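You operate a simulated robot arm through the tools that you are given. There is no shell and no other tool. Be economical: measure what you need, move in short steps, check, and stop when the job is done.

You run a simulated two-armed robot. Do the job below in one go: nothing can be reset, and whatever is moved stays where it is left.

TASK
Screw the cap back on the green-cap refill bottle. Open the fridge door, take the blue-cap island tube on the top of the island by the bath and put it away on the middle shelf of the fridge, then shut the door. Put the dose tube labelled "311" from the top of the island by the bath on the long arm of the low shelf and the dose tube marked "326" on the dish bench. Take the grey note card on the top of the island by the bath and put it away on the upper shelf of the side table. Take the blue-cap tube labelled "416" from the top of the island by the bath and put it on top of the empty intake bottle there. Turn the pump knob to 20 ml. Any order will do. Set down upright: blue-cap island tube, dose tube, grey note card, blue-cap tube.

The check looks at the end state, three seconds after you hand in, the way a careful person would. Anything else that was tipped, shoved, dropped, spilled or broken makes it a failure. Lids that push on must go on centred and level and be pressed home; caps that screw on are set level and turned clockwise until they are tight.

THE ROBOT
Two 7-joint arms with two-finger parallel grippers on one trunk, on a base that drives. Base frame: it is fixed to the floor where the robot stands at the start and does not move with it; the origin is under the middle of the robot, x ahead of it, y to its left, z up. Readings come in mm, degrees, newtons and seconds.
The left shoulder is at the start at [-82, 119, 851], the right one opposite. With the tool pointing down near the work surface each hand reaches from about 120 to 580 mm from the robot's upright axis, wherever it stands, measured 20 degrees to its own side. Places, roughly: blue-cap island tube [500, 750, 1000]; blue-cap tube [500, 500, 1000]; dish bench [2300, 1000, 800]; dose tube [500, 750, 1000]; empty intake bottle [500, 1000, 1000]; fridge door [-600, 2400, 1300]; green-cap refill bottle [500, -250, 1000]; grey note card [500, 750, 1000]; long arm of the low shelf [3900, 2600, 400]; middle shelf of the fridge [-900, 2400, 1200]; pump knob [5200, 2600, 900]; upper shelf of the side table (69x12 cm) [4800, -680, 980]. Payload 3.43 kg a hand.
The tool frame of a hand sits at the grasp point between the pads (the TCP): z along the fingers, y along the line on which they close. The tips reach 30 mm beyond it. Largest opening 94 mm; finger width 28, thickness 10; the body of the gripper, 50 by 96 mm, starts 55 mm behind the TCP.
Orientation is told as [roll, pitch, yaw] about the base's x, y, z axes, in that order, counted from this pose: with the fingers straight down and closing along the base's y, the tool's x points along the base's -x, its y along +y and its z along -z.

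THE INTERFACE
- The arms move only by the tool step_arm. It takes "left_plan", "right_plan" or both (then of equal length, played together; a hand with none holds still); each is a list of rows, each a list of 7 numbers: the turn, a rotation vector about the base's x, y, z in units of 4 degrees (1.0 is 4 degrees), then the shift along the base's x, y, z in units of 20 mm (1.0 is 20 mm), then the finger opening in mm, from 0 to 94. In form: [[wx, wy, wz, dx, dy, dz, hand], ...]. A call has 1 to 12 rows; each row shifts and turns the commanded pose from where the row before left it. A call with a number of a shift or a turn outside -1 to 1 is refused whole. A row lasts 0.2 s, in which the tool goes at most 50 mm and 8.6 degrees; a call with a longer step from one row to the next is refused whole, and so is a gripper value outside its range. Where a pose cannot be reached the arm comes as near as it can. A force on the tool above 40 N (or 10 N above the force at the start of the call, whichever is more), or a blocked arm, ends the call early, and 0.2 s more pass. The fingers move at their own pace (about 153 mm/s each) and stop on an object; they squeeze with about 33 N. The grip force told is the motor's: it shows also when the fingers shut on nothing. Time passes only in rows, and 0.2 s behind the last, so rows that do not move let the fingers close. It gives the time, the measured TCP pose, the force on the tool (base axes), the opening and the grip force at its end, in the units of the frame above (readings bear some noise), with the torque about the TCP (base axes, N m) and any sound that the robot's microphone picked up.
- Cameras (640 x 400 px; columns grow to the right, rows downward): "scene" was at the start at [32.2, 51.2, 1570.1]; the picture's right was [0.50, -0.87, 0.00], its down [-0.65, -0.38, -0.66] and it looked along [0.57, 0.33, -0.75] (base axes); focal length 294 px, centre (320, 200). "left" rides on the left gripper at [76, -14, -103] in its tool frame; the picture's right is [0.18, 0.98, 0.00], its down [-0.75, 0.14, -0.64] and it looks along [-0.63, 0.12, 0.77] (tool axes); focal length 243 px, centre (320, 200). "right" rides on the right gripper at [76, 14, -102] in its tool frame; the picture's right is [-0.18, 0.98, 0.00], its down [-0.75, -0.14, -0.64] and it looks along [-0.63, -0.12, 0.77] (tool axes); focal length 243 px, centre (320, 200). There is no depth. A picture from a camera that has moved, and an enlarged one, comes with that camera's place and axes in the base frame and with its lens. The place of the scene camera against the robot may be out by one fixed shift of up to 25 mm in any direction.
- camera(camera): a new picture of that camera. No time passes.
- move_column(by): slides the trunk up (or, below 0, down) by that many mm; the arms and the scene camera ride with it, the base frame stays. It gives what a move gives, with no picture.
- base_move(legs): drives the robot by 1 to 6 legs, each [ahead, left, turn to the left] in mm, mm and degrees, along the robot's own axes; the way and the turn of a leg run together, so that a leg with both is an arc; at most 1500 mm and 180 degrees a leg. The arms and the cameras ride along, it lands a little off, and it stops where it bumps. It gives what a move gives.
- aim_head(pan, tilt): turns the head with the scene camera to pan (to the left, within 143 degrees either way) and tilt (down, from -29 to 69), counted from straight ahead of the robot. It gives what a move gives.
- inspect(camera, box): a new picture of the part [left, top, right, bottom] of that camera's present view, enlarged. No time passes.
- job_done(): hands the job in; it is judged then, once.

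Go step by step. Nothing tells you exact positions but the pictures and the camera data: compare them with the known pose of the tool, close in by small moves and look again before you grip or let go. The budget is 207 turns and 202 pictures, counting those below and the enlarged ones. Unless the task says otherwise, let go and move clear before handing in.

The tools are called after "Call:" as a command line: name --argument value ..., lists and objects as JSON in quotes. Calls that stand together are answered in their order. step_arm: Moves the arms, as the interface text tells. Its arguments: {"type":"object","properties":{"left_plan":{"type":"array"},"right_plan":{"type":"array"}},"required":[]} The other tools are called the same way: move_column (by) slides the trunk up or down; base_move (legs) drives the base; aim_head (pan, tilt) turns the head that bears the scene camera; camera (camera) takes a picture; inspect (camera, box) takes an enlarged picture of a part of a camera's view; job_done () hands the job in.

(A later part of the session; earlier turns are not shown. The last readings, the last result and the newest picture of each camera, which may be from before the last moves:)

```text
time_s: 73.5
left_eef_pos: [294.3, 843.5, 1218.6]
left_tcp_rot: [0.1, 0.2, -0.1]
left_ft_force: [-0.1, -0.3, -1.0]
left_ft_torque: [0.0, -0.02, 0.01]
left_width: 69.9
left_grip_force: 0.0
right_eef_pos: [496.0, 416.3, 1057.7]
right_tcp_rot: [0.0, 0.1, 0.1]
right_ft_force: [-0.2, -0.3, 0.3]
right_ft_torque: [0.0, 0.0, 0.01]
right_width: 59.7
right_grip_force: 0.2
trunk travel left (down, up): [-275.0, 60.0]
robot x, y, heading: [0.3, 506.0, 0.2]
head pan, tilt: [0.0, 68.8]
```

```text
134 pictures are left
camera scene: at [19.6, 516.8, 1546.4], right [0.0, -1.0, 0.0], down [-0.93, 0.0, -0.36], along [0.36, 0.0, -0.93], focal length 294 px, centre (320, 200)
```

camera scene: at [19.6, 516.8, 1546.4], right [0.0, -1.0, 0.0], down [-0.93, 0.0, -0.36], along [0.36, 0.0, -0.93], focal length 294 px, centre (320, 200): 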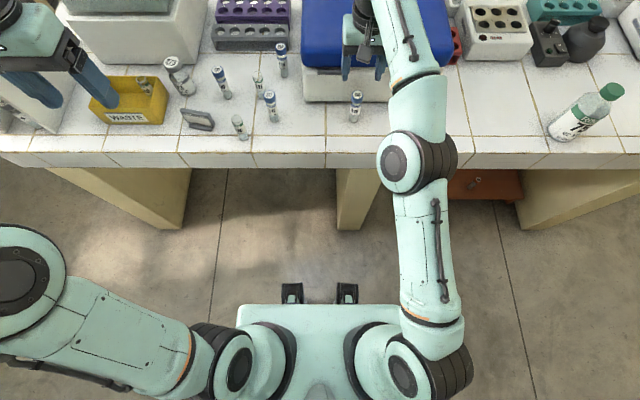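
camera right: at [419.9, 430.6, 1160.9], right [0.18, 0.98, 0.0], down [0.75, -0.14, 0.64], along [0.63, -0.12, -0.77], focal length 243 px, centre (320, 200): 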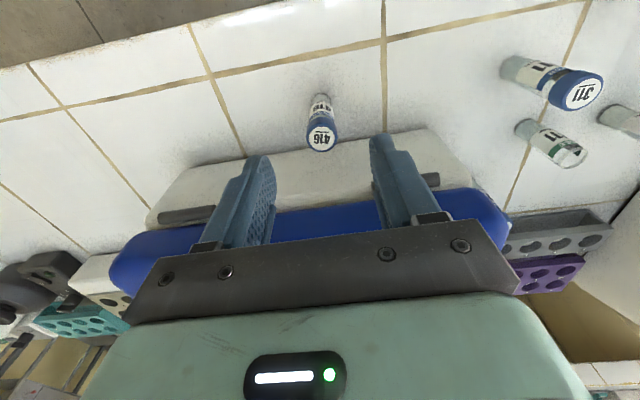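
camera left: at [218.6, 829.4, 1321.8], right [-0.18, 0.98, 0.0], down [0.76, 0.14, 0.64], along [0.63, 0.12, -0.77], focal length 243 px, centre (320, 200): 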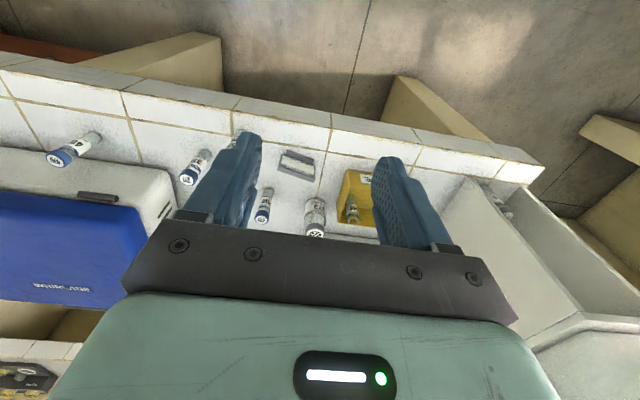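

There is plenty of room in front of the base. I draw the right hand back 80 mm and move the base 80 mm ahead for better reach.

Call:
step_arm --right_plan '[[0, 0, 0, -1, 0, 0, 60], [0, 0, 0, -1, 0, 0, 60], [0, 0, 0, -1, 0, 0, 60], [0, 0, 0, -1, 0, 0, 60]]'

Call:
base_move --legs '[[80, 60, 0]]'

Call:
camera --camera "right"

```text
time_s: 74.5
left_eef_pos: [293.6, 841.8, 1219.3]
left_tcp_rot: [0.1, 0.1, 0.0]
left_ft_force: [-0.2, 1.4, -1.1]
left_ft_torque: [0.02, -0.04, -0.01]
left_width: 70.0
left_grip_force: 0.1
right_eef_pos: [415.4, 416.2, 1057.1]
right_tcp_rot: [-0.1, -0.1, 0.1]
right_ft_force: [-0.2, -0.5, 0.6]
right_ft_torque: [0.01, 0.0, 0.03]
right_width: 60.1
right_grip_force: 0.0
trunk travel left (down, up): [-275.0, 60.0]
robot x, y, heading: [1.5, 505.2, 0.2]
head pan, tilt: [0.0, 68.8]
```

```text
time_s: 75.7
left_eef_pos: [373.7, 903.4, 1219.4]
left_tcp_rot: [0.2, 0.0, 0.1]
left_ft_force: [-0.4, 1.0, 0.2]
left_ft_torque: [-0.01, -0.01, 0.0]
left_width: 69.9
left_grip_force: 0.0
right_eef_pos: [497.0, 476.3, 1058.8]
right_tcp_rot: [0.0, 0.1, 0.1]
right_ft_force: [0.0, 0.1, -1.0]
right_ft_torque: [0.0, 0.04, 0.02]
right_width: 59.9
right_grip_force: 0.0
trunk travel left (down, up): [-275.0, 60.0]
robot x, y, heading: [79.1, 571.8, 0.1]
head pan, tilt: [0.0, 68.8]
```

```text
133 pictures are left
camera right: at [420.9, 490.8, 1160.5], right [0.18, 0.98, 0.0], down [0.75, -0.14, 0.64], along [0.63, -0.12, -0.77], focal length 243 px, centre (320, 200)
```

right: 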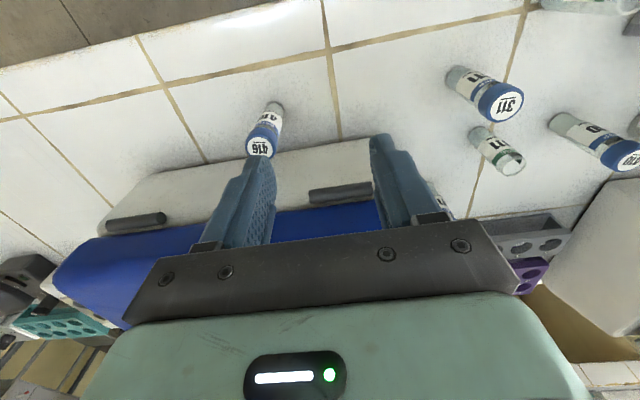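

Tube 416's cap top is at [520, 413, 949]. I go down around the cap and grip it.

Call:
step_arm --right_plan '[[0, 0, 0, 0.29, -0.79, -0.5, 60], [0, 0, 0, 0.29, -0.79, -0.5, 60], [0, 0, 0, 0.29, -0.79, -0.5, 60], [0, 0, 0, 0.29, -0.79, -0.5, 60], [0, 0, 0, 0, 0, -0.83, 60], [0, 0, 0, 0, 0, -0.83, 60], [0, 0, 0, 0, 0, -0.83, 60]]'

Call:
camera --camera "right"

```text
time_s: 77.3
left_eef_pos: [373.7, 902.5, 1219.6]
left_tcp_rot: [0.1, 0.0, 0.0]
left_ft_force: [-0.1, -0.1, -0.6]
left_ft_torque: [0.0, 0.02, -0.02]
left_width: 69.8
left_grip_force: 0.1
right_eef_pos: [519.9, 413.0, 967.3]
right_tcp_rot: [0.0, 0.1, 0.2]
right_ft_force: [-0.4, -0.4, -0.5]
right_ft_torque: [-0.03, 0.05, -0.01]
right_width: 60.2
right_grip_force: 0.1
trunk travel left (down, up): [-275.0, 60.0]
robot x, y, heading: [78.9, 566.4, -0.1]
head pan, tilt: [0.0, 68.8]
```

```text
132 pictures are left
camera right: at [443.9, 426.9, 1069.8], right [0.18, 0.98, 0.0], down [0.75, -0.14, 0.64], along [0.63, -0.12, -0.77], focal length 243 px, centre (320, 200)
```

right: 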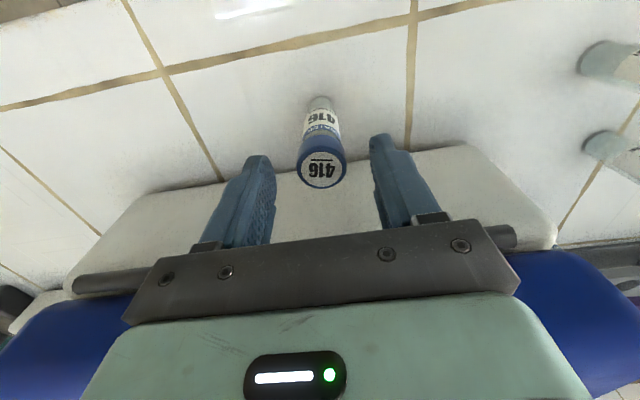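

Call:
step_arm --right_plan '[[0, 0, 0, 0, 0, -0.8, 60], [0, 0, 0, 0, 0, -0.8, 60], [0, 0, 0, 0, 0, 0, 20], [0, 0, 0, 0, 0, 0, 20], [0, 0, 0, 0, 0, 0, 20], [0, 0, 0, 0, 0, 1, 20], [0, 0, 0, 0, 0, 1, 20]]'

Call:
camera --camera "right"

```text
time_s: 78.9
left_eef_pos: [374.0, 903.0, 1218.9]
left_tcp_rot: [0.0, 0.1, -0.1]
left_ft_force: [0.4, 0.6, -0.5]
left_ft_torque: [-0.01, 0.0, -0.02]
left_width: 69.9
left_grip_force: 0.1
right_eef_pos: [520.2, 412.1, 976.7]
right_tcp_rot: [0.0, 0.0, 0.0]
right_ft_force: [-0.1, -0.3, 0.6]
right_ft_torque: [-0.01, -0.04, 0.04]
right_width: 28.4
right_grip_force: 33.0
trunk travel left (down, up): [-275.0, 60.0]
robot x, y, heading: [79.1, 566.3, 0.1]
head pan, tilt: [0.0, 68.8]
```

```text
131 pictures are left
camera right: at [443.7, 427.2, 1079.0], right [0.18, 0.98, 0.0], down [0.75, -0.14, 0.64], along [0.63, -0.12, -0.77], focal length 243 px, centre (320, 200)
```

right: 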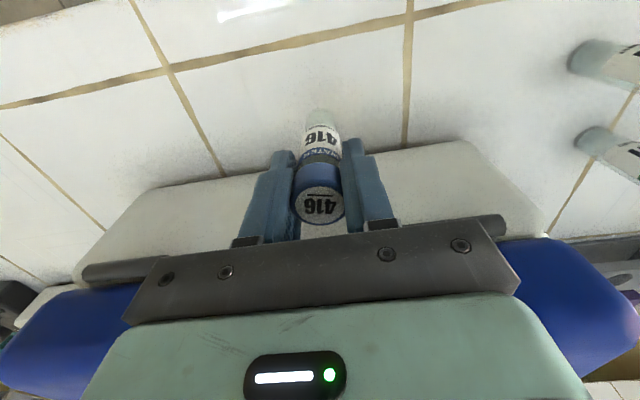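

The tube is held. I take the left camera's view to triangulate the intake bottle's top.

Call:
inspect --camera "left" --box '[220, 120, 400, 250]'

Call:
step_arm --right_plan '[[0, 0, 0, -0.5, 0, 1, 20], [0, 0, 0, -0.5, 0, 1, 20], [0, 0, 0, -0.5, 0, 1, 20], [0, 0, 0, -0.5, 0, 1, 20], [0, 0, 0, -0.5, 0, 1, 20], [0, 0, 0, -0.5, 0, 1, 20], [0, 0, 0, -0.5, 0, 1, 20], [0, 0, 0, -0.5, 0, 1, 20]]' --left_plan '[[0, 0, 0, -0.5, -1, 0, 70], [0, 0, 0, -0.5, -1, 0, 70], [0, 0, 0, -0.5, -1, 0, 70], [0, 0, 0, -0.5, -1, 0, 70], [0, 0, 0, -0.5, -1, 0, 70], [0, 0, 0, -0.5, -1, 0, 70], [0, 0, 0, -0.5, -1, 0, 70], [0, 0, 0, -0.5, -1, 0, 70]]'

Call:
camera --camera "left"

```text
3.08 times, centred on (310, 185) of left
camera zoom: at [298.3, 889.4, 1321.9], right [-0.18, 0.98, 0.0], down [0.76, 0.14, 0.64], along [0.63, 0.12, -0.77], focal length 746 px, centre (351, 246)
```

zoom: 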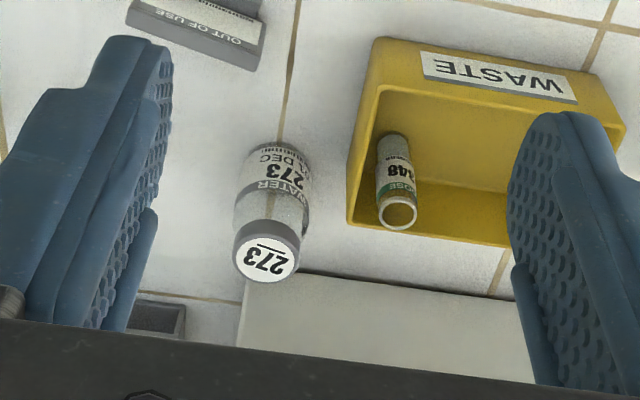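

```text
time_s: 80.7
left_eef_pos: [295.2, 742.0, 1219.0]
left_tcp_rot: [0.1, 0.0, 0.0]
left_ft_force: [1.0, 0.0, 0.4]
left_ft_torque: [0.03, -0.04, -0.02]
left_width: 70.1
left_grip_force: 0.1
right_eef_pos: [439.4, 411.9, 1136.9]
right_tcp_rot: [-0.1, 0.0, 0.1]
right_ft_force: [-0.3, 0.6, -0.2]
right_ft_torque: [-0.01, 0.01, -0.01]
right_width: 28.4
right_grip_force: 32.7
trunk travel left (down, up): [-275.0, 60.0]
robot x, y, heading: [75.9, 564.5, 0.3]
head pan, tilt: [0.0, 68.8]
```

```text
129 pictures are left
camera left: at [218.2, 728.8, 1322.0], right [-0.18, 0.98, 0.0], down [0.75, 0.14, 0.64], along [0.63, 0.12, -0.77], focal length 243 px, centre (320, 200)
```

left: 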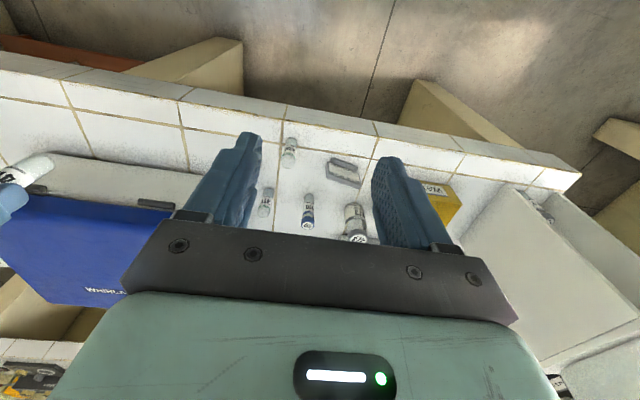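

The bottle's lid is at about [613, 894, 958]. I strafe left 300 mm so the right hand can reach it.

Call:
base_move --legs '[[0, 300, 0]]'

Call:
camera --camera "right"

Call:
camera --camera "scene"

```text
time_s: 83.9
left_eef_pos: [295.0, 1039.7, 1218.0]
left_tcp_rot: [0.2, 0.1, 0.0]
left_ft_force: [0.1, -0.7, -0.6]
left_ft_torque: [0.01, -0.02, 0.01]
left_width: 69.9
left_grip_force: 0.1
right_eef_pos: [440.0, 711.0, 1136.2]
right_tcp_rot: [-0.1, 0.0, 0.1]
right_ft_force: [-0.3, 0.6, -0.5]
right_ft_torque: [0.0, 0.01, -0.01]
right_width: 28.5
right_grip_force: 33.2
trunk travel left (down, up): [-275.0, 60.0]
robot x, y, heading: [80.8, 860.1, 0.2]
head pan, tilt: [0.0, 68.8]
```

```text
128 pictures are left
camera right: at [363.3, 725.5, 1238.7], right [0.18, 0.98, 0.0], down [0.75, -0.14, 0.64], along [0.63, -0.12, -0.77], focal length 243 px, centre (320, 200)
```

right: 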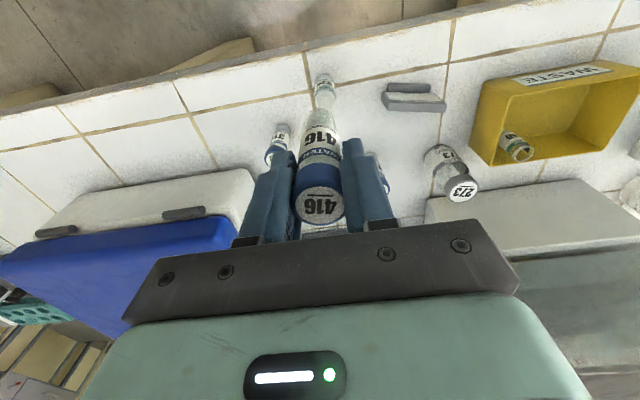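

```text
127 pictures are left
camera scene: at [98.8, 875.0, 1546.3], right [0.0, -1.0, 0.0], down [-0.93, 0.0, -0.36], along [0.36, 0.0, -0.93], focal length 294 px, centre (320, 200)
```

scene: 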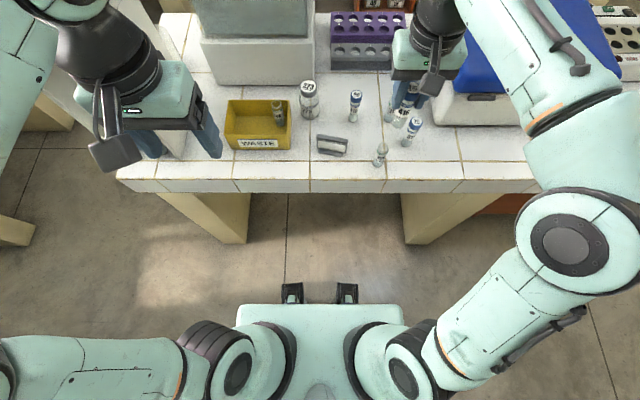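

Call:
step_arm --right_plan '[[0, 0, 0, 0.83, 0.98, -0.3, 20], [0, 0, 0, 0.83, 0.98, -0.3, 20], [0, 0, 0, 0.83, 0.98, -0.3, 20], [0, 0, 0, 0.83, 0.98, -0.3, 20], [0, 0, 0, 0.83, 0.98, -0.3, 20], [0, 0, 0, 0.83, 0.98, -0.3, 20], [0, 0, 0, 0.83, 0.98, -0.3, 20], [0, 0, 0, 0.83, 0.98, -0.3, 20], [0, 0, 0, 0.83, 0.98, -0.3, 20]]'

Call:
camera --camera "right"

Call:
inspect --camera "scene" --box '[260, 40, 420, 140]'

```text
time_s: 85.9
left_eef_pos: [293.8, 1040.9, 1219.6]
left_tcp_rot: [0.1, 0.2, -0.1]
left_ft_force: [-0.3, -0.1, 0.0]
left_ft_torque: [-0.03, 0.0, -0.03]
left_width: 70.1
left_grip_force: 0.0
right_eef_pos: [545.6, 859.5, 1077.2]
right_tcp_rot: [-0.1, -0.1, 0.2]
right_ft_force: [0.9, -0.3, -0.9]
right_ft_torque: [-0.01, 0.0, 0.01]
right_width: 28.0
right_grip_force: 32.8
right hand out of reach, approached as far as the arm can: row 7, 8, 9
trunk travel left (down, up): [-275.0, 60.0]
robot x, y, heading: [77.6, 861.7, 0.3]
head pan, tilt: [0.0, 68.8]
```

```text
126 pictures are left
camera right: at [469.7, 875.5, 1178.8], right [0.18, 0.98, 0.0], down [0.75, -0.14, 0.64], along [0.63, -0.12, -0.77], focal length 243 px, centre (320, 200)
```

right: 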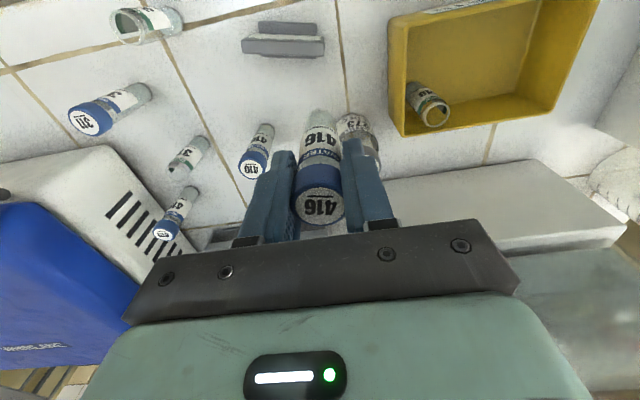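

```text
4.00 times, centred on (340, 90) of scene
camera zoom: at [98.8, 875.3, 1546.4], right [0.0, -1.0, 0.0], down [-0.93, 0.0, -0.36], along [0.36, 0.0, -0.93], focal length 1176 px, centre (240, 640)
```

zoom: 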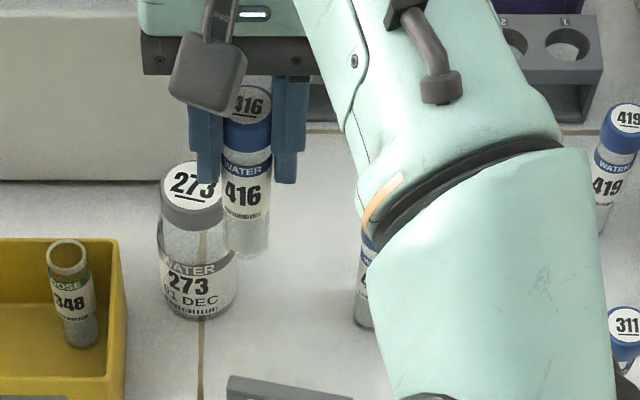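

The hand's reach ends short at this height, and the base still has room, so I pull the hand back and advance the base 100 mm more.

Call:
step_arm --right_plan '[[0, 0, 0, -1, 0, 0, 20], [0, 0, 0, -1, 0, 0, 20], [0, 0, 0, -1, 0, 0, 20], [0, 0, 0, -1, 0, 0, 20]]'

Call:
base_move --legs '[[100, 0, 0]]'

Call:
step_arm --right_plan '[[0, 0, 0, 0.5, 0.5, 0, 20], [0, 0, 0, 0.5, 0.5, 0, 20], [0, 0, 0, 0.3, 0.3, 0, 20]]'

Call:
camera --camera "right"

Call:
camera --camera "scene"

```text
time_s: 86.9
left_eef_pos: [293.7, 1040.1, 1220.2]
left_tcp_rot: [0.1, 0.1, 0.0]
left_ft_force: [0.2, 0.5, -0.3]
left_ft_torque: [0.07, 0.0, -0.01]
left_width: 70.0
left_grip_force: 0.1
right_eef_pos: [465.0, 859.6, 1075.3]
right_tcp_rot: [-0.1, -0.1, 0.1]
right_ft_force: [-0.7, -0.1, -0.5]
right_ft_torque: [0.0, 0.01, 0.05]
right_width: 28.4
right_grip_force: 32.9
trunk travel left (down, up): [-275.0, 60.0]
robot x, y, heading: [80.6, 863.6, 0.1]
head pan, tilt: [0.0, 68.8]
```

```text
time_s: 88.0
left_eef_pos: [392.6, 1040.5, 1220.1]
left_tcp_rot: [0.1, 0.0, -0.1]
left_ft_force: [0.5, 0.3, -0.1]
left_ft_torque: [-0.05, 0.02, 0.01]
left_width: 69.9
left_grip_force: 0.1
right_eef_pos: [565.8, 859.8, 1076.0]
right_tcp_rot: [0.0, 0.0, 0.2]
right_ft_force: [0.5, 0.2, -0.2]
right_ft_torque: [-0.01, 0.01, -0.01]
right_width: 28.3
right_grip_force: 32.8
trunk travel left (down, up): [-275.0, 60.0]
robot x, y, heading: [177.7, 860.7, 0.2]
head pan, tilt: [0.0, 68.8]
```

```text
time_s: 88.8
left_eef_pos: [392.9, 1040.7, 1218.7]
left_tcp_rot: [0.1, 0.1, -0.1]
left_ft_force: [-0.6, -0.2, -0.9]
left_ft_torque: [-0.02, 0.0, 0.02]
left_width: 70.0
left_grip_force: 0.1
right_eef_pos: [590.9, 886.4, 1075.8]
right_tcp_rot: [0.0, 0.0, 0.2]
right_ft_force: [-0.6, -0.9, 0.0]
right_ft_torque: [0.0, -0.01, 0.01]
right_width: 28.2
right_grip_force: 33.0
trunk travel left (down, up): [-275.0, 60.0]
robot x, y, heading: [177.4, 861.2, 0.3]
head pan, tilt: [0.0, 68.8]
```

```text
124 pictures are left
camera right: at [514.5, 900.9, 1177.8], right [0.18, 0.98, 0.0], down [0.75, -0.14, 0.64], along [0.63, -0.12, -0.77], focal length 243 px, centre (320, 200)
```

right: 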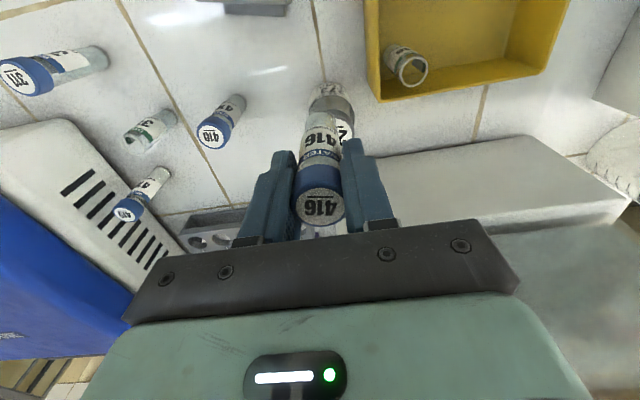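

```text
123 pictures are left
camera scene: at [197.8, 875.2, 1546.3], right [0.0, -1.0, 0.0], down [-0.93, 0.0, -0.36], along [0.36, 0.0, -0.93], focal length 294 px, centre (320, 200)
```

scene: 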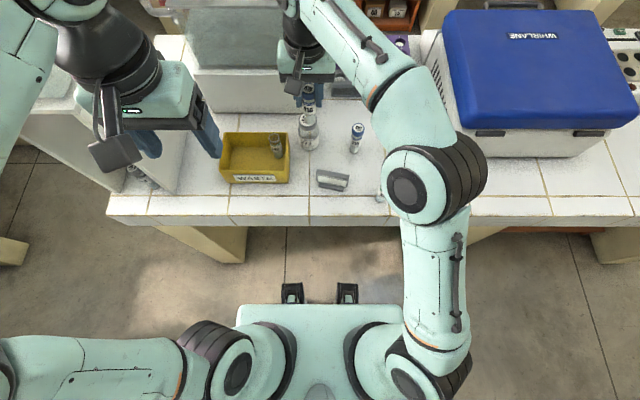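

Call:
inspect --camera "right" --box '[260, 70, 380, 240]'

Call:
inspect --camera "scene" --box '[280, 70, 340, 160]'

```text
2.35 times, centred on (320, 155) of right
camera zoom: at [514.5, 900.9, 1177.8], right [0.18, 0.98, 0.0], down [0.75, -0.14, 0.64], along [0.63, -0.12, -0.77], focal length 571 px, centre (320, 306)
```

zoom: 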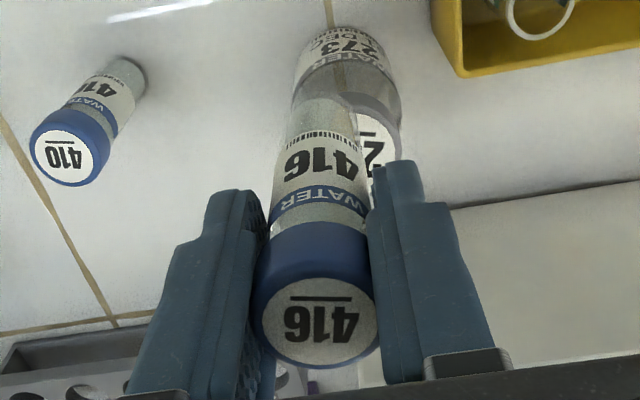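

```text
4.44 times, centred on (310, 115) of scene
camera zoom: at [197.8, 875.2, 1546.3], right [0.0, -1.0, 0.0], down [-0.93, 0.0, -0.36], along [0.36, 0.0, -0.93], focal length 1307 px, centre (364, 578)
```

zoom: 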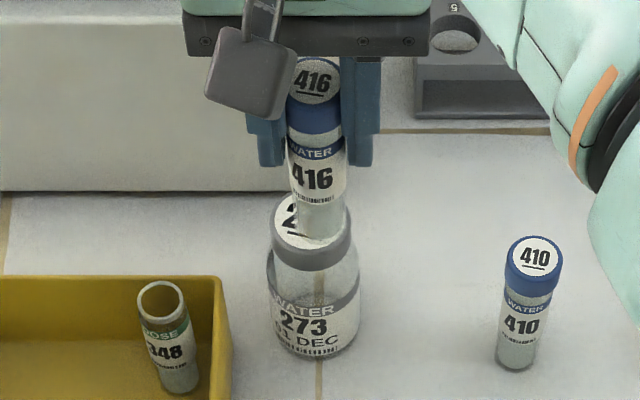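

The lid is at about [613, 893]; the tube hangs at [591, 886]. I shift over it and check before lowering.

Call:
step_arm --right_plan '[[0, 0, 0, 0.55, 0.16, 0, 20], [0, 0, 0, 0.55, 0.16, -0.2, 20], [0, 0, 0, 0, 0, -0.4, 20]]'

Call:
inspect --camera "scene" --box '[280, 70, 340, 160]'

Call:
inspect --camera "right" --box '[260, 70, 380, 240]'

Call:
camera --camera "left"

```text
time_s: 89.7
left_eef_pos: [392.4, 1041.0, 1218.1]
left_tcp_rot: [0.1, 0.1, -0.1]
left_ft_force: [0.3, 0.0, -0.3]
left_ft_torque: [-0.01, 0.0, 0.04]
left_width: 70.0
left_grip_force: 0.0
right_eef_pos: [612.0, 890.6, 1063.8]
right_tcp_rot: [0.0, 0.0, 0.1]
right_ft_force: [-0.6, -0.2, 0.0]
right_ft_torque: [-0.05, 0.02, -0.01]
right_width: 28.4
right_grip_force: 32.8
trunk travel left (down, up): [-275.0, 60.0]
robot x, y, heading: [177.8, 865.5, 0.1]
head pan, tilt: [0.0, 68.8]
```

```text
4.44 times, centred on (310, 115) of scene
camera zoom: at [197.7, 874.8, 1546.3], right [0.0, -1.0, 0.0], down [-0.93, 0.0, -0.36], along [0.36, 0.0, -0.93], focal length 1307 px, centre (364, 578)
```

zoom: 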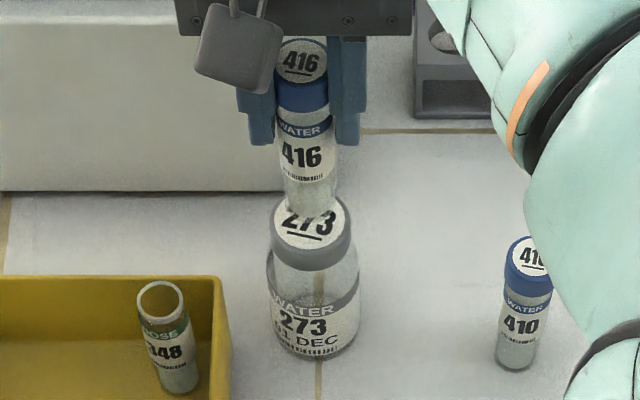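

```text
2.35 times, centred on (320, 155) of right
camera zoom: at [536.6, 906.6, 1165.5], right [0.18, 0.98, 0.0], down [0.75, -0.14, 0.64], along [0.63, -0.12, -0.77], focal length 571 px, centre (320, 306)
```

zoom: 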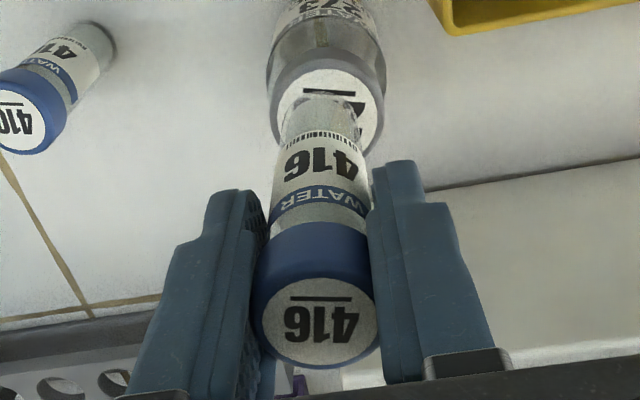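

```text
118 pictures are left
camera left: at [317.2, 1027.3, 1322.0], right [-0.18, 0.98, 0.0], down [0.76, 0.14, 0.64], along [0.63, 0.12, -0.77], focal length 243 px, centre (320, 200)
```

left: 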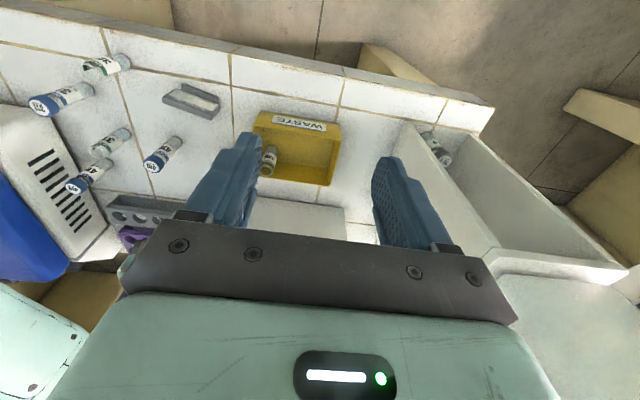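

Call:
step_arm --right_plan '[[0, 0, 0, 0.12, 0.12, -0.3, 20], [0, 0, 0, 0, 0, -0.4, 20], [0, 0, 0, 0, 0, -0.1, 20], [0, 0, 0, 0, 0, -0.05, 20], [0, 0, 0, 0, 0, 0, 20]]'

Call:
inspect --camera "scene" --box '[280, 70, 340, 160]'

Call:
inspect --camera "right" --box '[260, 70, 380, 240]'

```text
time_s: 90.8
left_eef_pos: [391.9, 1041.3, 1219.0]
left_tcp_rot: [0.0, 0.1, -0.1]
left_ft_force: [-0.1, -0.1, 0.2]
left_ft_torque: [-0.03, 0.04, 0.0]
left_width: 70.1
left_grip_force: 0.0
right_eef_pos: [614.7, 895.2, 1047.1]
right_tcp_rot: [0.0, 0.0, 0.0]
right_ft_force: [-0.5, 0.2, -1.8]
right_ft_torque: [-0.02, 0.0, 0.01]
right_width: 28.2
right_grip_force: 32.8
trunk travel left (down, up): [-275.0, 60.0]
robot x, y, heading: [176.6, 864.4, -0.1]
head pan, tilt: [0.0, 68.8]
```

```text
4.44 times, centred on (310, 115) of scene
camera zoom: at [197.9, 875.0, 1546.3], right [0.0, -1.0, 0.0], down [-0.93, 0.0, -0.36], along [0.36, 0.0, -0.93], focal length 1307 px, centre (364, 578)
```

zoom: 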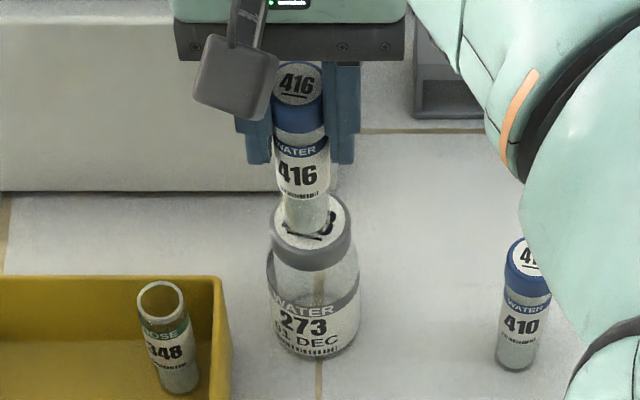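

```text
2.35 times, centred on (320, 155) of right
camera zoom: at [539.1, 909.3, 1148.9], right [0.18, 0.98, 0.0], down [0.75, -0.14, 0.64], along [0.63, -0.12, -0.77], focal length 571 px, centre (320, 306)
```

zoom: 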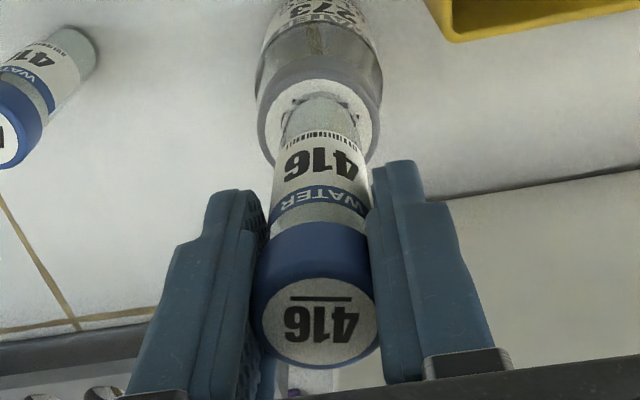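

Centred within 1–2 mm. I lower in small steps until it touches.

Call:
step_arm --right_plan '[[0, 0, 0, 0, -0.05, -0.06, 20], [0, 0, 0, 0, 0, -0.06, 20], [0, 0, 0, 0, 0, -0.06, 20], [0, 0, 0, 0, 0, 0, 20]]'

```text
time_s: 91.8
left_eef_pos: [392.7, 1041.2, 1220.3]
left_tcp_rot: [0.1, 0.1, -0.1]
left_ft_force: [-0.7, 0.5, 0.8]
left_ft_torque: [0.01, 0.0, 0.01]
left_width: 70.0
left_grip_force: 0.1
right_eef_pos: [613.9, 892.2, 1043.4]
right_tcp_rot: [-0.1, 0.1, 0.0]
right_ft_force: [-0.3, -1.1, -0.7]
right_ft_torque: [0.02, 0.0, -0.03]
right_width: 28.3
right_grip_force: 32.9
trunk travel left (down, up): [-275.0, 60.0]
robot x, y, heading: [175.3, 862.2, 0.4]
head pan, tilt: [0.0, 68.8]
```

Call:
step_arm --right_plan '[[0, 0, 0, 0, 0.03, -0.04, 20], [0, 0, 0, 0, 0, -0.04, 20], [0, 0, 0, 0, 0, 0, 20]]'

Call:
step_arm --right_plan '[[0, 0, 0, 0, 0, -0.04, 20], [0, 0, 0, 0, 0, -0.04, 20], [0, 0, 0, 0, 0, 0, 20]]'

Call:
inspect --camera "scene" --box '[280, 70, 340, 160]'

```text
time_s: 92.7
left_eef_pos: [393.2, 1041.6, 1218.8]
left_tcp_rot: [0.1, 0.1, 0.0]
left_ft_force: [0.6, -0.1, 0.2]
left_ft_torque: [-0.01, -0.01, -0.01]
left_width: 69.9
left_grip_force: 0.0
right_eef_pos: [614.0, 894.0, 1041.1]
right_tcp_rot: [0.1, -0.1, 0.0]
right_ft_force: [0.5, 0.3, -0.6]
right_ft_torque: [-0.02, 0.01, 0.0]
right_width: 28.1
right_grip_force: 32.8
trunk travel left (down, up): [-275.0, 60.0]
robot x, y, heading: [178.3, 865.1, 0.1]
head pan, tilt: [0.0, 68.8]
```

```text
time_s: 93.5
left_eef_pos: [391.8, 1039.6, 1219.7]
left_tcp_rot: [0.1, 0.2, 0.0]
left_ft_force: [0.6, -0.8, 0.3]
left_ft_torque: [-0.01, -0.03, 0.03]
left_width: 70.0
left_grip_force: 0.0
right_eef_pos: [615.3, 894.4, 1040.1]
right_tcp_rot: [0.0, 0.1, 0.0]
right_ft_force: [0.2, 0.4, 3.4]
right_ft_torque: [-0.01, -0.03, 0.03]
right_width: 28.3
right_grip_force: 33.2
trunk travel left (down, up): [-275.0, 60.0]
robot x, y, heading: [177.1, 864.4, 0.1]
head pan, tilt: [0.0, 68.8]
```

```text
4.44 times, centred on (310, 115) of scene
camera zoom: at [197.6, 875.0, 1546.4], right [0.0, -1.0, 0.0], down [-0.93, 0.0, -0.36], along [0.36, 0.0, -0.93], focal length 1307 px, centre (364, 578)
```

zoom: 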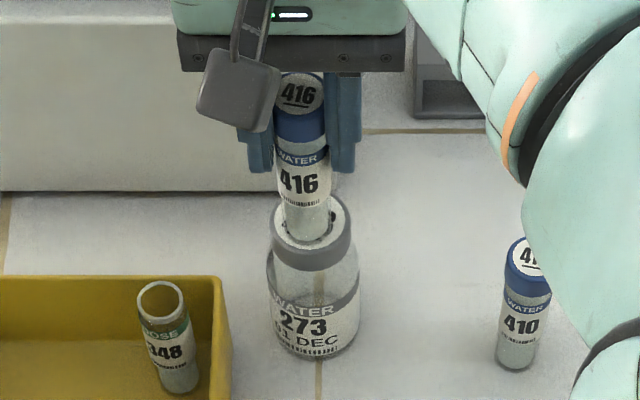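

It touches (3.4 N) and is centred. I open and rise straight up.

Call:
step_arm --right_plan '[[0, 0, 0, 0, 0, 0, 36], [0, 0, 0, 0, 0, 0, 60], [0, 0, 0, 0, 0, 0, 60], [0, 0, 0, 0, 0, 1, 60], [0, 0, 0, 0, 0, 1, 60], [0, 0, 0, 0, 0, 1, 60], [0, 0, 0, -0.5, 0, 1, 60], [0, 0, 0, -0.5, 0, 1, 60], [0, 0, 0, -1, 0, 1, 60], [0, 0, 0, -1, 0, 1, 60]]'

Call:
camera --camera "scene"

Call:
camera --camera "right"

```text
time_s: 95.7
left_eef_pos: [391.9, 1040.4, 1219.0]
left_tcp_rot: [0.1, 0.1, 0.0]
left_ft_force: [-0.1, 0.2, -0.4]
left_ft_torque: [-0.02, -0.01, 0.02]
left_width: 69.9
left_grip_force: 0.1
right_eef_pos: [554.5, 894.2, 1179.8]
right_tcp_rot: [0.0, 0.2, 0.0]
right_ft_force: [-0.8, 0.1, -0.1]
right_ft_torque: [0.02, 0.0, 0.01]
right_width: 59.8
right_grip_force: 0.0
trunk travel left (down, up): [-275.0, 60.0]
robot x, y, heading: [177.5, 864.6, 0.1]
head pan, tilt: [0.0, 68.8]
```

```text
114 pictures are left
camera scene: at [197.3, 875.0, 1546.3], right [0.0, -1.0, 0.0], down [-0.93, 0.0, -0.36], along [0.36, 0.0, -0.93], focal length 294 px, centre (320, 200)
```

scene: 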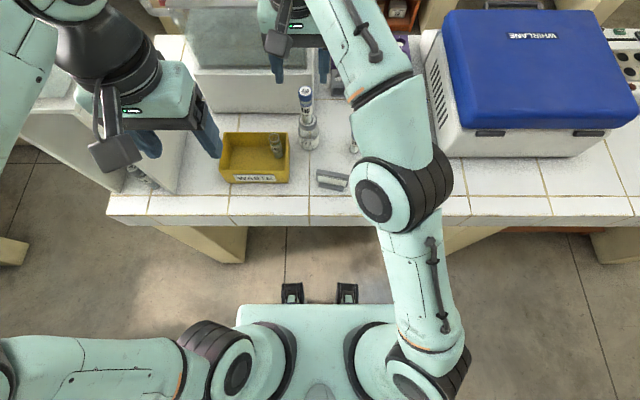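

```text
113 pictures are left
camera right: at [478.0, 908.9, 1282.3], right [0.18, 0.98, 0.0], down [0.75, -0.14, 0.64], along [0.63, -0.12, -0.77], focal length 243 px, centre (320, 200)
```

right: 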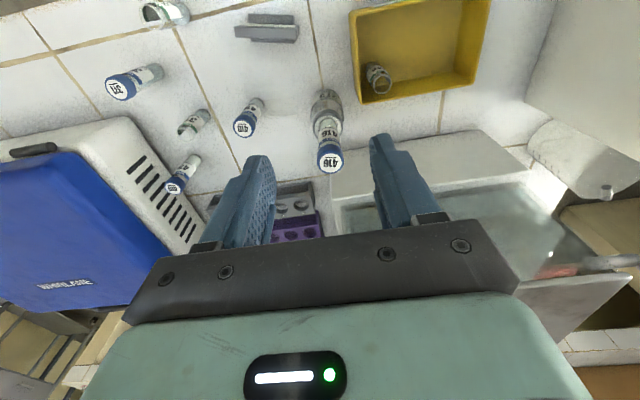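

Tube 416 stands on the bottle. Now I back off, strafe along the aisle to open floor and look at the fridge and its paper.

Call:
step_arm --right_plan '[[0, 0, 0, -1, -0.5, 0, 60], [0, 0, 0, -1, -0.5, 0, 60], [0, 0, 0, -1, -1, 0.5, 60], [0, 0, 0, -1, -1, 0.5, 60], [0, 0, 0, -1, -1, 0.5, 60], [0, 0, 0, -1, -1, 0.5, 60]]'

Call:
base_move --legs '[[-280, 0, 0], [0, 950, 0]]'

Call:
aim_head --pan 135 --tilt 20

Call:
camera --camera "scene"

```text
time_s: 97.0
left_eef_pos: [391.4, 1040.1, 1219.2]
left_tcp_rot: [0.1, 0.1, -0.1]
left_ft_force: [-0.1, 0.5, 0.1]
left_ft_torque: [0.04, 0.0, 0.0]
left_width: 70.3
left_grip_force: 0.0
right_eef_pos: [435.0, 792.9, 1219.5]
right_tcp_rot: [0.1, 0.0, 0.1]
right_ft_force: [0.2, -0.7, 0.1]
right_ft_torque: [0.03, -0.01, 0.02]
right_width: 60.1
right_grip_force: 0.2
trunk travel left (down, up): [-275.0, 60.0]
robot x, y, heading: [177.0, 863.8, -0.1]
head pan, tilt: [0.0, 68.8]
```

```text
time_s: 107.3
left_eef_pos: [107.3, 1996.2, 1219.2]
left_tcp_rot: [0.1, 0.1, 0.1]
left_ft_force: [-0.1, -0.4, -0.4]
left_ft_torque: [-0.02, -0.01, -0.01]
left_width: 70.0
left_grip_force: 0.1
right_eef_pos: [151.1, 1748.9, 1221.5]
right_tcp_rot: [0.0, 0.0, 0.2]
right_ft_force: [-0.3, -0.4, -0.4]
right_ft_torque: [0.01, -0.01, -0.01]
right_width: 60.1
right_grip_force: 0.0
trunk travel left (down, up): [-275.0, 60.0]
robot x, y, heading: [-108.7, 1814.6, 0.1]
head pan, tilt: [0.0, 68.8]
```

```text
time_s: 109.5
left_eef_pos: [108.3, 1994.5, 1220.7]
left_tcp_rot: [0.0, 0.1, 0.1]
left_ft_force: [0.6, 0.5, -0.4]
left_ft_torque: [-0.01, -0.02, 0.0]
left_width: 70.2
left_grip_force: 0.1
right_eef_pos: [150.5, 1748.7, 1220.5]
right_tcp_rot: [-0.1, 0.0, 0.2]
right_ft_force: [0.0, 0.3, 0.1]
right_ft_torque: [-0.03, 0.0, 0.01]
right_width: 60.0
right_grip_force: 0.1
trunk travel left (down, up): [-275.0, 60.0]
robot x, y, heading: [-109.8, 1816.6, 0.2]
head pan, tilt: [135.0, 20.0]
```

```text
112 pictures are left
camera scene: at [-208.8, 1895.0, 1613.9], right [0.7, 0.71, 0.0], down [0.24, -0.24, -0.94], along [-0.67, 0.66, -0.34], focal length 294 px, centre (320, 200)
```

scene: 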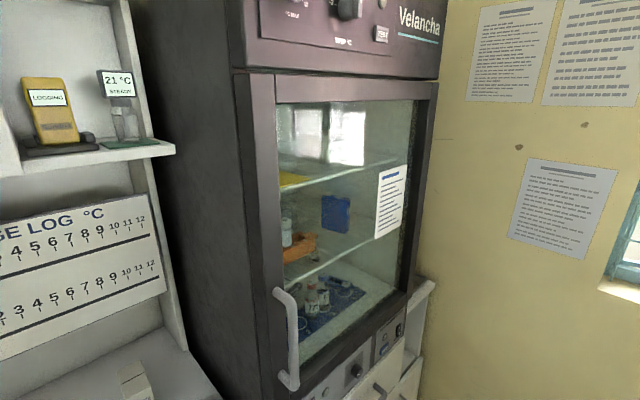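

Call:
inspect --camera "scene" --box '[360, 150, 420, 250]'

Call:
inspect --camera "scene" --box '[270, 130, 370, 340]'

Call:
inspect --camera "scene" --box '[500, 150, 620, 260]'

```text
4.00 times, centred on (390, 200) of scene
camera zoom: at [-208.8, 1895.0, 1613.9], right [0.7, 0.71, 0.0], down [0.24, -0.24, -0.94], along [-0.67, 0.66, -0.34], focal length 1176 px, centre (40, 200)
```

zoom: 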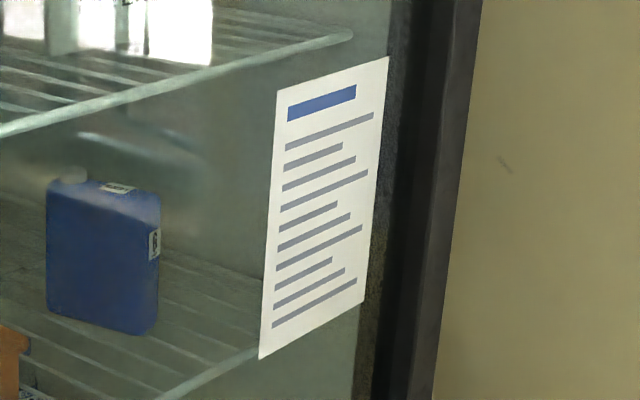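

```text
1.90 times, centred on (320, 235) of scene
camera zoom: at [-208.8, 1895.0, 1613.9], right [0.7, 0.71, 0.0], down [0.24, -0.24, -0.94], along [-0.67, 0.66, -0.34], focal length 560 px, centre (320, 133)
```

zoom: 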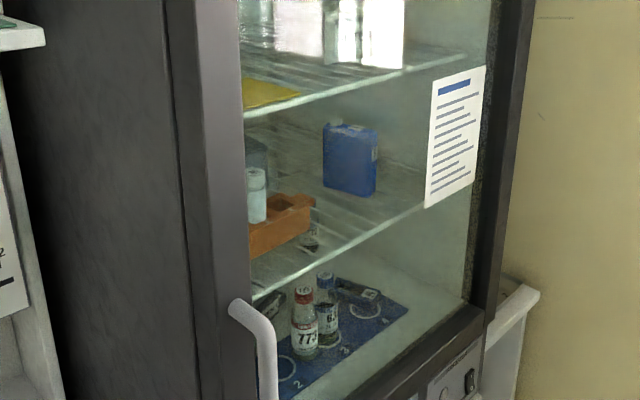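

```text
3.64 times, centred on (560, 205) of scene
camera zoom: at [-208.8, 1895.0, 1613.9], right [0.7, 0.71, 0.0], down [0.24, -0.24, -0.94], along [-0.67, 0.66, -0.34], focal length 1069 px, centre (-553, 182)
```

zoom: 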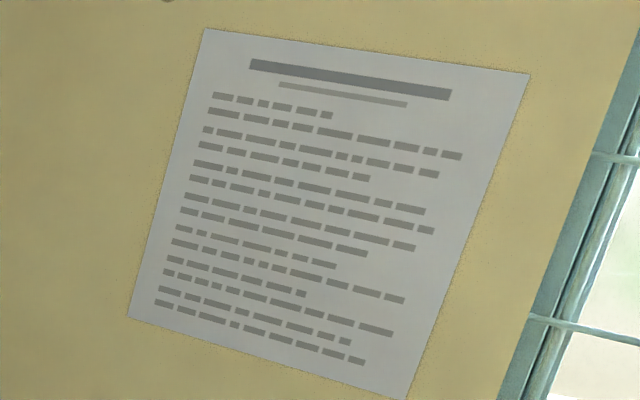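

The papers carry only filler. The 41x tubes form the "416" family, so I take the blue-capped 311 as the separate "island tube". I return to the island to pick it with the left hand tilted forward, so it can later enter the shelf.

Call:
base_move --legs '[[0, -1290, 0], [180, 0, 0]]'

Call:
aim_head --pan 10 --tilt 60

Call:
camera --camera "scene"

Call:
camera --camera "left"

```text
time_s: 122.1
left_eef_pos: [290.5, 712.3, 1219.1]
left_tcp_rot: [0.2, 0.1, -0.1]
left_ft_force: [0.5, 0.2, -0.1]
left_ft_torque: [-0.03, 0.05, -0.01]
left_width: 69.8
left_grip_force: 0.1
right_eef_pos: [332.2, 466.4, 1220.6]
right_tcp_rot: [0.1, 0.0, 0.1]
right_ft_force: [-0.3, -0.5, -0.7]
right_ft_torque: [0.04, 0.02, 0.0]
right_width: 60.3
right_grip_force: 0.0
trunk travel left (down, up): [-275.0, 60.0]
robot x, y, heading: [73.7, 533.5, 0.1]
head pan, tilt: [135.0, 20.0]
```

```text
time_s: 124.1
left_eef_pos: [289.5, 713.4, 1219.1]
left_tcp_rot: [0.1, 0.1, -0.1]
left_ft_force: [-0.9, -0.1, 0.3]
left_ft_torque: [-0.02, 0.03, 0.0]
left_width: 69.7
left_grip_force: 0.1
right_eef_pos: [334.0, 466.6, 1220.3]
right_tcp_rot: [0.0, 0.0, 0.1]
right_ft_force: [0.4, 0.8, 1.5]
right_ft_torque: [-0.03, 0.0, 0.0]
right_width: 60.2
right_grip_force: 0.1
trunk travel left (down, up): [-275.0, 60.0]
robot x, y, heading: [74.0, 531.5, 0.0]
head pan, tilt: [10.0, 60.0]
```

```text
108 pictures are left
camera scene: at [105.4, 558.9, 1555.7], right [0.18, -0.98, 0.0], down [-0.85, -0.15, -0.5], along [0.49, 0.09, -0.87], focal length 294 px, centre (320, 200)
```

scene: 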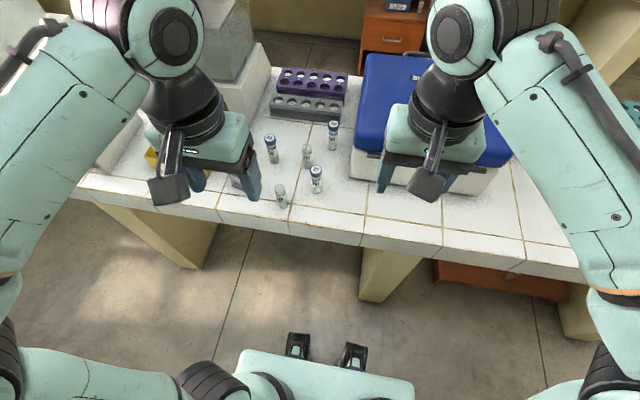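

```text
107 pictures are left
camera left: at [215.0, 699.7, 1322.0], right [-0.18, 0.98, 0.0], down [0.76, 0.14, 0.64], along [0.63, 0.12, -0.77], focal length 243 px, centre (320, 200)
```

left: 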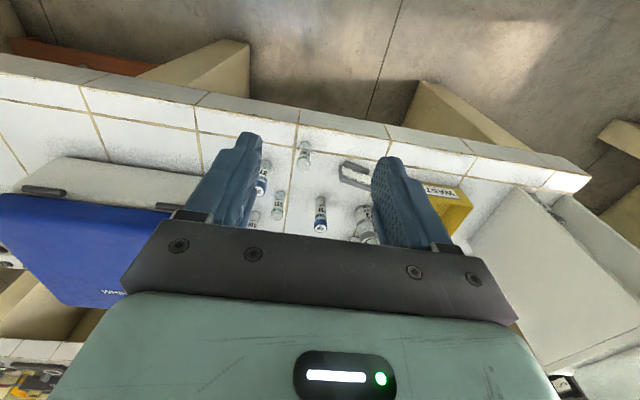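

Call:
step_arm --left_plan '[[0, -1, 0, 0.3, -0.23, -0.6, 60], [0, -1, 0, 0.3, -0.23, -0.6, 60], [0, -1, 0, 0.3, -0.23, -0.6, 60], [0, -1, 0, 0.3, -0.23, -0.6, 60], [0, -1, 0, 0.3, -0.23, -0.6, 60], [0, -1, 0, 0.3, -0.23, -0.6, 60], [0, -1, 0, 0.3, -0.23, -0.6, 60], [0, -1, 0, 0.3, -0.23, -0.6, 60], [0, -1, 0, 0.3, -0.23, -0.6, 60], [0, -1, 0, 0.3, -0.23, -0.6, 60], [0, -1, 0, 0.3, -0.23, -0.6, 60], [0, -1, 0, 0.3, -0.23, -0.6, 60]]'

Call:
step_arm --left_plan '[[0, -1, 0, 0.4, -0.2, -0.9, 60], [0, -1, 0, 0.4, -0.2, -0.9, 60], [0, -1, 0, 0.4, -0.2, -0.9, 60], [0, -1, 0, 0.4, -0.2, -0.9, 60], [0, -1, 0, 0.4, -0.2, -0.9, 60], [0, -0.5, 0, 0.4, -0.2, -0.6, 60]]'

Call:
camera --camera "left"

```text
time_s: 126.7
left_eef_pos: [362.7, 656.7, 1075.8]
left_tcp_rot: [0.1, -48.0, -0.1]
left_ft_force: [0.2, -0.2, -0.3]
left_ft_torque: [-0.01, 0.03, 0.01]
left_width: 59.8
left_grip_force: 0.0
right_eef_pos: [333.4, 465.4, 1220.5]
right_tcp_rot: [-0.1, 0.1, 0.2]
right_ft_force: [0.2, 0.6, -0.3]
right_ft_torque: [0.0, 0.02, 0.01]
right_width: 60.3
right_grip_force: 0.1
trunk travel left (down, up): [-275.0, 60.0]
robot x, y, heading: [75.2, 540.1, 0.1]
head pan, tilt: [10.0, 60.0]
```

```text
time_s: 127.6
left_eef_pos: [366.0, 559.9, 1047.9]
left_tcp_rot: [-24.3, -59.9, 6.8]
left_ft_force: [0.1, -0.2, 0.6]
left_ft_torque: [0.05, -0.02, -0.03]
left_width: 60.2
left_grip_force: 0.0
left hand out of reach, approached as far as the arm can: row 3, 4
right_eef_pos: [334.1, 467.5, 1220.9]
right_tcp_rot: [0.0, -0.1, 0.1]
right_ft_force: [0.7, 0.7, 0.5]
right_ft_torque: [0.01, -0.01, -0.01]
right_width: 59.9
right_grip_force: 0.1
trunk travel left (down, up): [-275.0, 60.0]
robot x, y, heading: [75.8, 535.4, 0.0]
head pan, tilt: [10.0, 60.0]
stopped in row 4 (left hand): the arm was blocked; the commanded pose is now the measured one
```

```text
106 pictures are left
camera left: at [240.3, 574.4, 1032.2], right [0.15, 0.92, -0.36], down [-0.13, 0.38, 0.92], along [0.98, -0.09, 0.17], focal length 243 px, centre (320, 200)
```

left: 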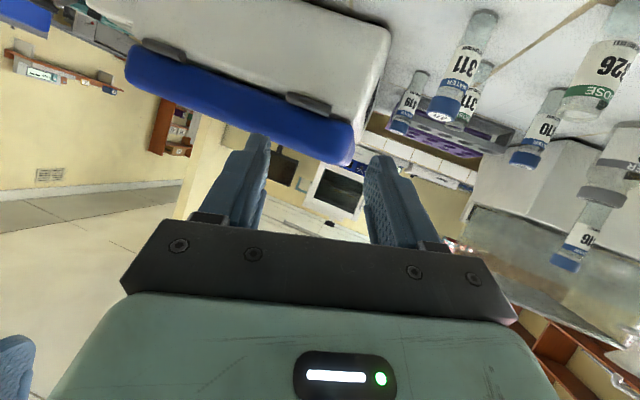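

The arm hit a limit that close to the body. I move the base back 75 mm and bring the hand forward again while straightening it.

Call:
base_move --legs '[[-75, 0, 0]]'

Call:
step_arm --left_plan '[[0, 0.5, 0, 0.9, 0.6, 0.3, 60], [0.38, 0.5, 0.45, 0.9, 0.9, 0.3, 60], [0.76, 0.5, 0.89, 0.9, 0.9, 0, 60], [0.76, 0, 0.89, 0.9, 0.9, 0, 60], [0.76, 0, 0.89, 0.9, 0.4, 0, 60], [0.38, 0, 0.45, 0.9, 0, 0, 60]]'

Call:
camera --camera "left"

```text
time_s: 128.7
left_eef_pos: [291.6, 557.5, 1047.9]
left_tcp_rot: [-24.1, -60.0, 6.8]
left_ft_force: [-0.6, 0.1, 0.1]
left_ft_torque: [0.0, 0.01, -0.01]
left_width: 59.8
left_grip_force: 0.0
right_eef_pos: [257.8, 467.0, 1219.4]
right_tcp_rot: [0.0, 0.0, 0.1]
right_ft_force: [-0.9, -0.1, -0.2]
right_ft_torque: [0.05, -0.03, -0.01]
right_width: 59.9
right_grip_force: 0.0
trunk travel left (down, up): [-275.0, 60.0]
robot x, y, heading: [-0.0, 534.7, 0.3]
head pan, tilt: [10.0, 60.0]
```

```text
time_s: 130.1
left_eef_pos: [400.1, 631.5, 1059.1]
left_tcp_rot: [-1.8, -54.9, 2.8]
left_ft_force: [0.0, 0.2, -0.1]
left_ft_torque: [0.0, 0.01, 0.02]
left_width: 60.0
left_grip_force: 0.0
right_eef_pos: [260.6, 466.0, 1220.6]
right_tcp_rot: [0.0, 0.1, 0.0]
right_ft_force: [0.6, -0.1, 0.2]
right_ft_torque: [0.07, -0.01, -0.01]
right_width: 60.0
right_grip_force: 0.0
trunk travel left (down, up): [-275.0, 60.0]
robot x, y, heading: [2.0, 535.7, -0.1]
head pan, tilt: [10.0, 60.0]
```

```text
105 pictures are left
camera left: at [273.5, 616.3, 1056.6], right [-0.13, 0.98, -0.17], down [-0.1, 0.16, 0.98], along [0.99, 0.14, 0.07], focal length 243 px, centre (320, 200)
```

left: 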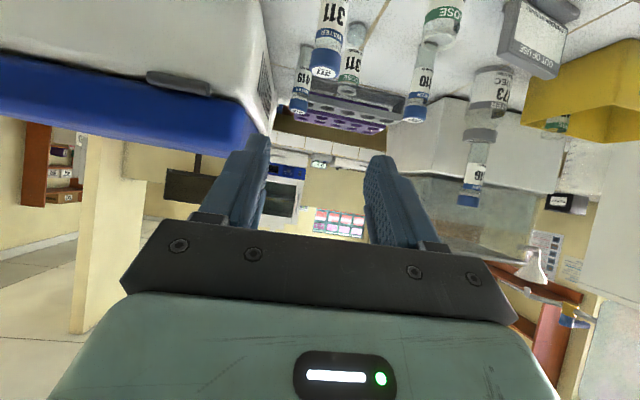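

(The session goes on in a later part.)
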